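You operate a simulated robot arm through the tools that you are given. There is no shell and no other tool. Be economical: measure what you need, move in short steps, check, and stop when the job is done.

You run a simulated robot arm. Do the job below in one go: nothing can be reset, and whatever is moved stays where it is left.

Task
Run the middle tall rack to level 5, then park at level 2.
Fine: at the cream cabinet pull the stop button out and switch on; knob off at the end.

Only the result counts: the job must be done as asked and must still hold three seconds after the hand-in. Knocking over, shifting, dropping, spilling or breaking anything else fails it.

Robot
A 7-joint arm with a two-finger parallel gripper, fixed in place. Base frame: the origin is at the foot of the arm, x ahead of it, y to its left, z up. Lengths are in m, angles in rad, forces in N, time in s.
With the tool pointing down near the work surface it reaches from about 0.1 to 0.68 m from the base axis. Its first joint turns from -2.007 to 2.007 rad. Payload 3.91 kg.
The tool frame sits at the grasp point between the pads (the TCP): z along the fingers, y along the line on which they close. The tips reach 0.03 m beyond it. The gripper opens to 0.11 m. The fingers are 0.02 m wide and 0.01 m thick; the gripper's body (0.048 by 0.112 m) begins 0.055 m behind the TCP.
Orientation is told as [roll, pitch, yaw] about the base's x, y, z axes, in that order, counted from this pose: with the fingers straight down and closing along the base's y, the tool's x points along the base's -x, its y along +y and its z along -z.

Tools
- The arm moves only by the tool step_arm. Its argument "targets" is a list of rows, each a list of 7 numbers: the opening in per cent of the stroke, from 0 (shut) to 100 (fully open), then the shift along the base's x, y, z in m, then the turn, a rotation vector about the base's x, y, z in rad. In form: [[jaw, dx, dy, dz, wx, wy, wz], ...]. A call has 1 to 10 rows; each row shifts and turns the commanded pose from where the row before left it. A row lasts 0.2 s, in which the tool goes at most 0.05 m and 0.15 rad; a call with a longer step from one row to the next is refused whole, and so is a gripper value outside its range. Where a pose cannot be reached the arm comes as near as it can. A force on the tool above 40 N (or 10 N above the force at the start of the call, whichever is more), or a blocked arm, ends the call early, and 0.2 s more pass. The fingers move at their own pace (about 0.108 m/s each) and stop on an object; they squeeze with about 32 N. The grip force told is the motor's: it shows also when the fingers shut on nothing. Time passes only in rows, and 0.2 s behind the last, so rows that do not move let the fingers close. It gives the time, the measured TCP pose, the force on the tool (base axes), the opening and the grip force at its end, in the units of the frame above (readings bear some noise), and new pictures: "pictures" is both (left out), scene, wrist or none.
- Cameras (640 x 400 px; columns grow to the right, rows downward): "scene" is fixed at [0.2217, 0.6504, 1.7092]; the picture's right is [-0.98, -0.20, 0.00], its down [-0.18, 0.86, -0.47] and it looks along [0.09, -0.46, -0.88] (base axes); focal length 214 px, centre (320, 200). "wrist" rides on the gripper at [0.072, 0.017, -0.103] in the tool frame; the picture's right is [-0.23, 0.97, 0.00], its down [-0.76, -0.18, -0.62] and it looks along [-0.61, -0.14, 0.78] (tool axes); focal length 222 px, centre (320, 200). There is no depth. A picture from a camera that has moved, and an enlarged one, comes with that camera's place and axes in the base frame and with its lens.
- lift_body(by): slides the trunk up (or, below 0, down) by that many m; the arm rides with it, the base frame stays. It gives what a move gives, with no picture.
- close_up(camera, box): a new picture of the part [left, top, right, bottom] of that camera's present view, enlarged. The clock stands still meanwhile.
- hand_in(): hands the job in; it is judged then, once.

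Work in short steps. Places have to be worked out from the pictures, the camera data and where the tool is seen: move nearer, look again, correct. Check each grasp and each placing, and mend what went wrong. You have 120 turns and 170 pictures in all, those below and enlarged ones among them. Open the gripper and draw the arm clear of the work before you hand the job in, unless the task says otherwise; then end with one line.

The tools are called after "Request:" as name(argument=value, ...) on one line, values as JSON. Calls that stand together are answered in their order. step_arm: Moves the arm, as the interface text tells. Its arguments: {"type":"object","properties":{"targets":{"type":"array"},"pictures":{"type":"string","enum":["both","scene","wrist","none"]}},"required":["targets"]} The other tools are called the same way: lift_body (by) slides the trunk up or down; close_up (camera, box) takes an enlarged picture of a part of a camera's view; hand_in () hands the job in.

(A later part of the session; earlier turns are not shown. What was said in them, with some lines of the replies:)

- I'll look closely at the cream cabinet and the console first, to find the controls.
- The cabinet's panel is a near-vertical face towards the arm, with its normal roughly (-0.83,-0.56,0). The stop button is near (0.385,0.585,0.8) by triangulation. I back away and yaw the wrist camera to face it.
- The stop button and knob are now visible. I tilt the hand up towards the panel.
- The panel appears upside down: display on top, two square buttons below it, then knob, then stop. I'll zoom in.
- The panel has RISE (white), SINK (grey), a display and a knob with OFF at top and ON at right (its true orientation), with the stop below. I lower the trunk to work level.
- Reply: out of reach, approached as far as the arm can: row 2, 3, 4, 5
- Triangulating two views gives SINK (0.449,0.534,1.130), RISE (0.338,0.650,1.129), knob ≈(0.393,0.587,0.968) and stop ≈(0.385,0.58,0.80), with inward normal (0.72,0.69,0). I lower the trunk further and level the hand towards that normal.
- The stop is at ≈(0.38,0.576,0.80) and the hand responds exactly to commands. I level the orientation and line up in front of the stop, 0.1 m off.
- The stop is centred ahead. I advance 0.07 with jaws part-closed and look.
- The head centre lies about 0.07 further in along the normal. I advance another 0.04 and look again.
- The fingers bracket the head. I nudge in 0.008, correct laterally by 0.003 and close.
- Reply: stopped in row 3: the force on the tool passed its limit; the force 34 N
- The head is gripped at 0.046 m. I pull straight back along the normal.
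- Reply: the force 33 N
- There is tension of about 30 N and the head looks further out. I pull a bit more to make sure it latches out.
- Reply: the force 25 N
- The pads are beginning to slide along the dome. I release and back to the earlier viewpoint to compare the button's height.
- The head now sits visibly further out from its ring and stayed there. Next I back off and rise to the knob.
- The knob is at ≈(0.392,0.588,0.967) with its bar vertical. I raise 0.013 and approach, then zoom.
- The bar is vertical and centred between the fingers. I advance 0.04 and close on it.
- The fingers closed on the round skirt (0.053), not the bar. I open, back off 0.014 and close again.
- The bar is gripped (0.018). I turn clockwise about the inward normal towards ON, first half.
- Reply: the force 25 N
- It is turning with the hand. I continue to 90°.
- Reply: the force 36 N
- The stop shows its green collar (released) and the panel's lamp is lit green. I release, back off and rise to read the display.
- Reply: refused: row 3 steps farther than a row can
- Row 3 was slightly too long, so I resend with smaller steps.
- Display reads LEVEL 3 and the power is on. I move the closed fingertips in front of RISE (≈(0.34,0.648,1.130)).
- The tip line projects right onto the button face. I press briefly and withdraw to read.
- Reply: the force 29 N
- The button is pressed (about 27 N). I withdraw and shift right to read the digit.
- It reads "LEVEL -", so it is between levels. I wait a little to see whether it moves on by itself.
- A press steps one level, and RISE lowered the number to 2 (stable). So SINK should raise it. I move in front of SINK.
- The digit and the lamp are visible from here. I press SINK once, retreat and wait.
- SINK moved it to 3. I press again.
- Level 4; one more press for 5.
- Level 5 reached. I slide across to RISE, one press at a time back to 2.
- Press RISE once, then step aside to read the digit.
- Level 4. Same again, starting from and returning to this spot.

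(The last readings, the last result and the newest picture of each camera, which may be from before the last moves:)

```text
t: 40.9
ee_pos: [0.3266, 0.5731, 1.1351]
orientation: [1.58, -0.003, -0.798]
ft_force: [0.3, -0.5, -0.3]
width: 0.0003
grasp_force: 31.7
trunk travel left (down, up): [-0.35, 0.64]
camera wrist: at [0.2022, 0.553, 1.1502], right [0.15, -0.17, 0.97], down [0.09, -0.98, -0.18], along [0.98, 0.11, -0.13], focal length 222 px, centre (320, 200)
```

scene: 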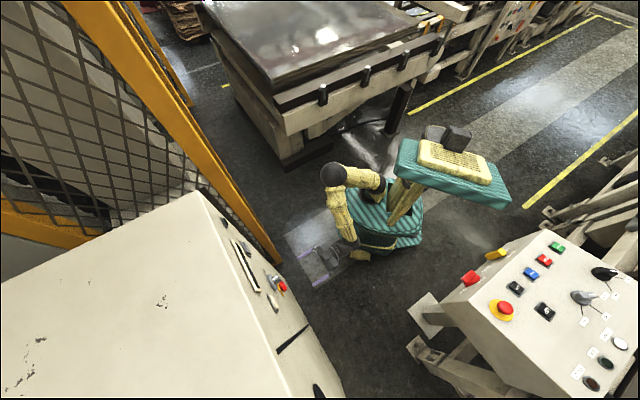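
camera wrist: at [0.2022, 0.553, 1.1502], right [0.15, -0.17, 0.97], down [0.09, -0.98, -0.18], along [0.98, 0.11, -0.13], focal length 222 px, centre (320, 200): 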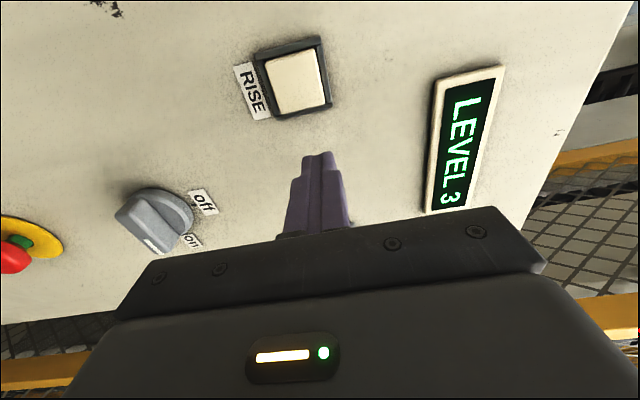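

Level 3; the last press should bring 2.

Request:
step_arm(targets=[[0, -0.033, 0.035, -0.001, 0, 0, 0], [0, 0.018, 0.0173, 0, 0, 0, 0], [0, 0.0072, 0.0069, 0, 0, 0, 0], [0, -0.0072, -0.0069, 0, 0, 0, 0], [0, -0.018, -0.0173, 0, 0, 0, 0], [0, 0.033, -0.035, 0, 0, 0, 0], [0, 0, 0, 0, 0, 0, 0], [0, 0, 0, 0, 0, 0, 0], [0, 0, 0, 0, 0, 0, 0], [0, 0, 0, 0, 0, 0, 0]], pictures="wrist")

```text
t: 43.1
ee_pos: [0.3266, 0.5724, 1.1325]
orientation: [1.579, -0.005, -0.797]
ft_force: [-1.2, 1.0, 0.8]
width: 0.0
grasp_force: 31.4
trunk travel left (down, up): [-0.35, 0.64]
camera wrist: at [0.2016, 0.5511, 1.1475], right [0.15, -0.17, 0.97], down [0.09, -0.98, -0.18], along [0.98, 0.11, -0.13], focal length 222 px, centre (320, 200)
```

wrist: 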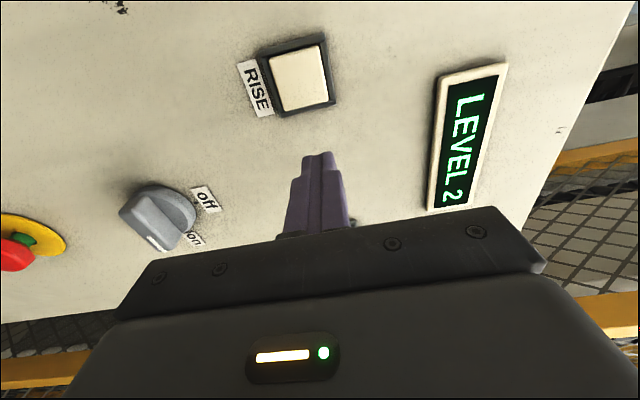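

LEVEL 2 holds. Now I go back to the knob with the same roll, stopping short of it and opening.

Request:
step_arm(targets=[[0, -0.03, -0.03, 0, 0, 0, 0], [0, 0.005, -0.004, -0.041, 0, 0, 0], [0, 0.005, -0.004, -0.041, 0, 0, 0], [60, 0.005, -0.004, -0.041, 0, 0, 0], [60, 0.0104, -0.0049, -0.041, 0, 0, 0], [60, 0, 0, 0, 0, 0, 0]], pictures="wrist")

```text
t: 44.5
ee_pos: [0.3219, 0.5262, 0.966]
orientation: [1.579, -0.003, -0.797]
ft_force: [-0.6, 0.0, -0.6]
width: 0.0661
grasp_force: 0.1
trunk travel left (down, up): [-0.35, 0.64]
camera wrist: at [0.1976, 0.5049, 0.982], right [0.15, -0.17, 0.97], down [0.09, -0.98, -0.18], along [0.98, 0.11, -0.13], focal length 222 px, centre (320, 200)
```

wrist: 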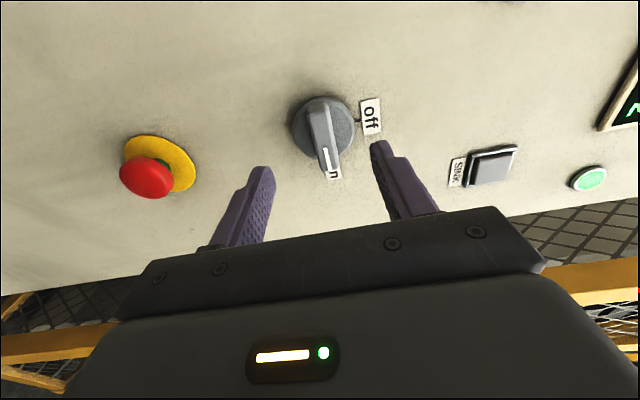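

The knob is aligned. I advance 0.049, close on the bar.

Request:
step_arm(targets=[[60, 0.018, 0.0168, 0.001, 0, 0, 0], [60, 0.0175, 0.0168, 0.001, 0, 0, 0], [0, 0, 0, 0, 0, 0, 0], [0, 0, 0, 0, 0, 0, 0], [0, 0, 0, 0, 0, 0, 0]], pictures="wrist")

```text
t: 45.7
ee_pos: [0.358, 0.5597, 0.9707]
orientation: [1.579, -0.002, -0.794]
ft_force: [3.5, 3.5, 7.0]
width: 0.018
grasp_force: 44.6
trunk travel left (down, up): [-0.35, 0.64]
camera wrist: at [0.2328, 0.5393, 0.9851], right [0.15, -0.17, 0.97], down [0.09, -0.98, -0.18], along [0.98, 0.11, -0.13], focal length 222 px, centre (320, 200)
```

wrist: 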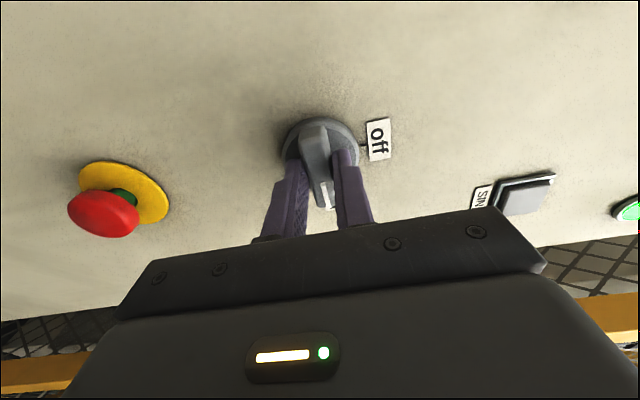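

Gripped at 0.018. I turn back counter-clockwise, 90° plus a little.

Request:
step_arm(targets=[[0, 0, 0, 0, -0.106, -0.102, 0], [0, 0, 0, 0, -0.106, -0.102, 0], [0, 0, 0, 0, -0.106, -0.102, 0], [0, 0, 0, 0, -0.106, -0.102, 0], [0, 0, 0, 0, -0.106, -0.102, 0], [0, 0, 0, 0, -0.106, -0.102, 0]], pictures="none")

Request:
step_arm(targets=[[0, 0, 0, 0, -0.106, -0.102, 0], [0, 0, 0, 0, -0.106, -0.102, 0], [0, 0, 0, 0, -0.106, -0.102, 0], [0, 0, 0, 0, -0.106, -0.102, 0], [0, 0, 0, 0, -0.07, -0.067, 0]], pictures="wrist")

```text
t: 47.1
ee_pos: [0.3591, 0.5595, 0.9681]
orientation: [1.562, -0.889, -0.786]
ft_force: [-10.9, -19.1, -22.3]
width: 0.0181
grasp_force: 45.2
trunk travel left (down, up): [-0.35, 0.64]
```

```text
t: 48.3
ee_pos: [0.362, 0.56, 0.9679]
orientation: [-0.045, -1.559, 0.817]
ft_force: [1.8, -21.1, -23.8]
width: 0.0178
grasp_force: 45.1
trunk travel left (down, up): [-0.35, 0.64]
camera wrist: at [0.2744, 0.498, 0.897], right [-0.68, 0.7, 0.23], down [-0.32, -0.56, 0.77], along [0.66, 0.45, 0.6], focal length 222 px, centre (320, 200)
```

wrist: 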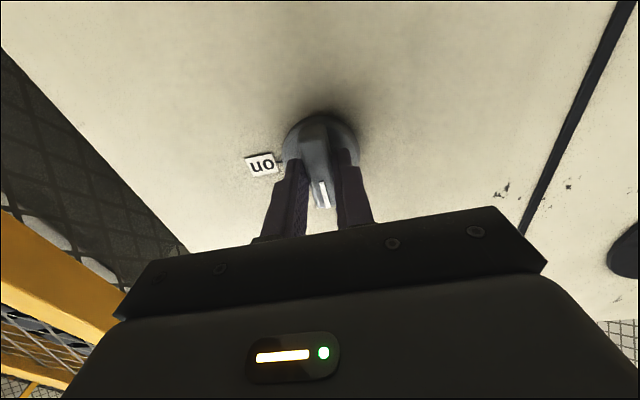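

The bar is back at OFF. I release and back away along the normal, and look.

Request:
step_arm(targets=[[60, 0, 0, 0, 0, 0, 0], [60, 0, 0, 0, 0, 0, 0], [60, -0.03, -0.029, 0, 0, 0, 0], [60, -0.03, -0.029, 0, 0, 0, 0], [60, -0.03, -0.029, 0, 0, 0, 0], [60, 0, 0, 0.04, 0, 0, 0], [60, 0, 0, 0.04, 0, 0, 0]], pictures="both")

```text
t: 49.9
ee_pos: [0.2697, 0.4726, 1.0525]
orientation: [-0.064, -1.561, 0.838]
ft_force: [0.3, 0.3, 0.5]
width: 0.0659
grasp_force: 0.0
trunk travel left (down, up): [-0.35, 0.64]
camera wrist: at [0.183, 0.4113, 0.9808], right [-0.68, 0.7, 0.23], down [-0.32, -0.56, 0.77], along [0.66, 0.45, 0.6], focal length 222 px, centre (320, 200)
```

scene: 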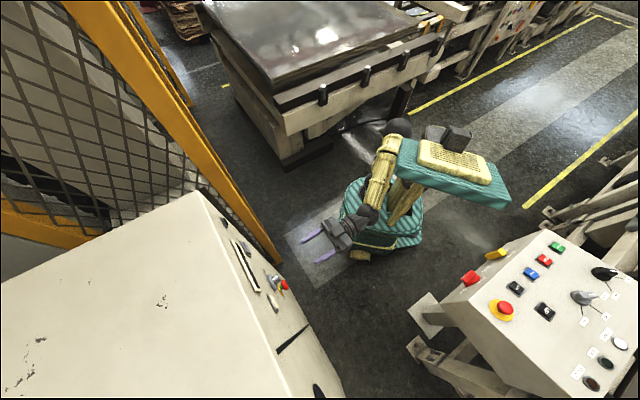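
wrist: 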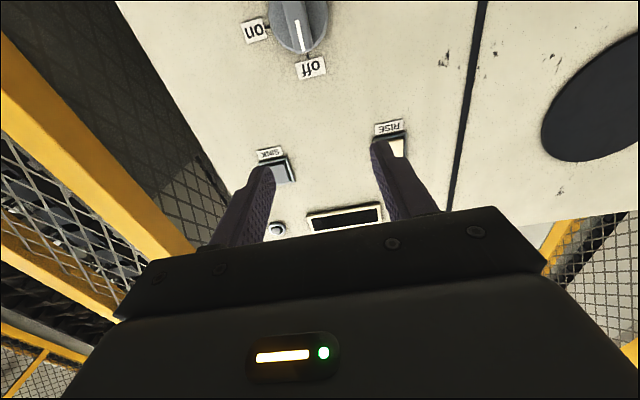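

The knob points to OFF and the display is dark. One zoom to confirm the lamp, opening the gripper fully.

Request:
step_arm(targets=[[100, 0, 0, 0.04, 0, 0, 0], [100, 0, 0, 0, 0, 0, 0]], pictures="none")

Request:
close_up(camera="wrist", box=[220, 0, 420, 240])

```text
t: 50.5
ee_pos: [0.2683, 0.4749, 1.0917]
orientation: [-0.028, -1.562, 0.803]
ft_force: [-0.3, -0.4, -0.7]
width: 0.11
grasp_force: 0.1
trunk travel left (down, up): [-0.35, 0.64]
```

```text
1.67 times, centred on (320, 120) of wrist
camera zoom: at [0.1819, 0.4134, 1.021], right [-0.68, 0.7, 0.23], down [-0.32, -0.56, 0.77], along [0.66, 0.45, 0.6], focal length 370 px, centre (320, 333)
```

zoom: 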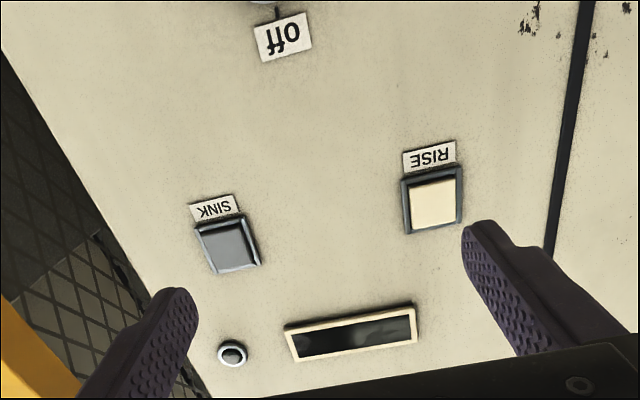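

The lamp and display are off, the stop is left pulled out, and the arm is clear with the gripper open. Handing in.

Request:
hand_in()

```text
The job is handed in.
```

The cream cabinet's display read LEVEL 5, then the rack was parked at LEVEL 2. The stop button is pulled out and the knob is off. I took the cream cabinet to be the middle tall rack's control, but nothing on its panel names the rack. RISE lowers the level number and SINK raises it.
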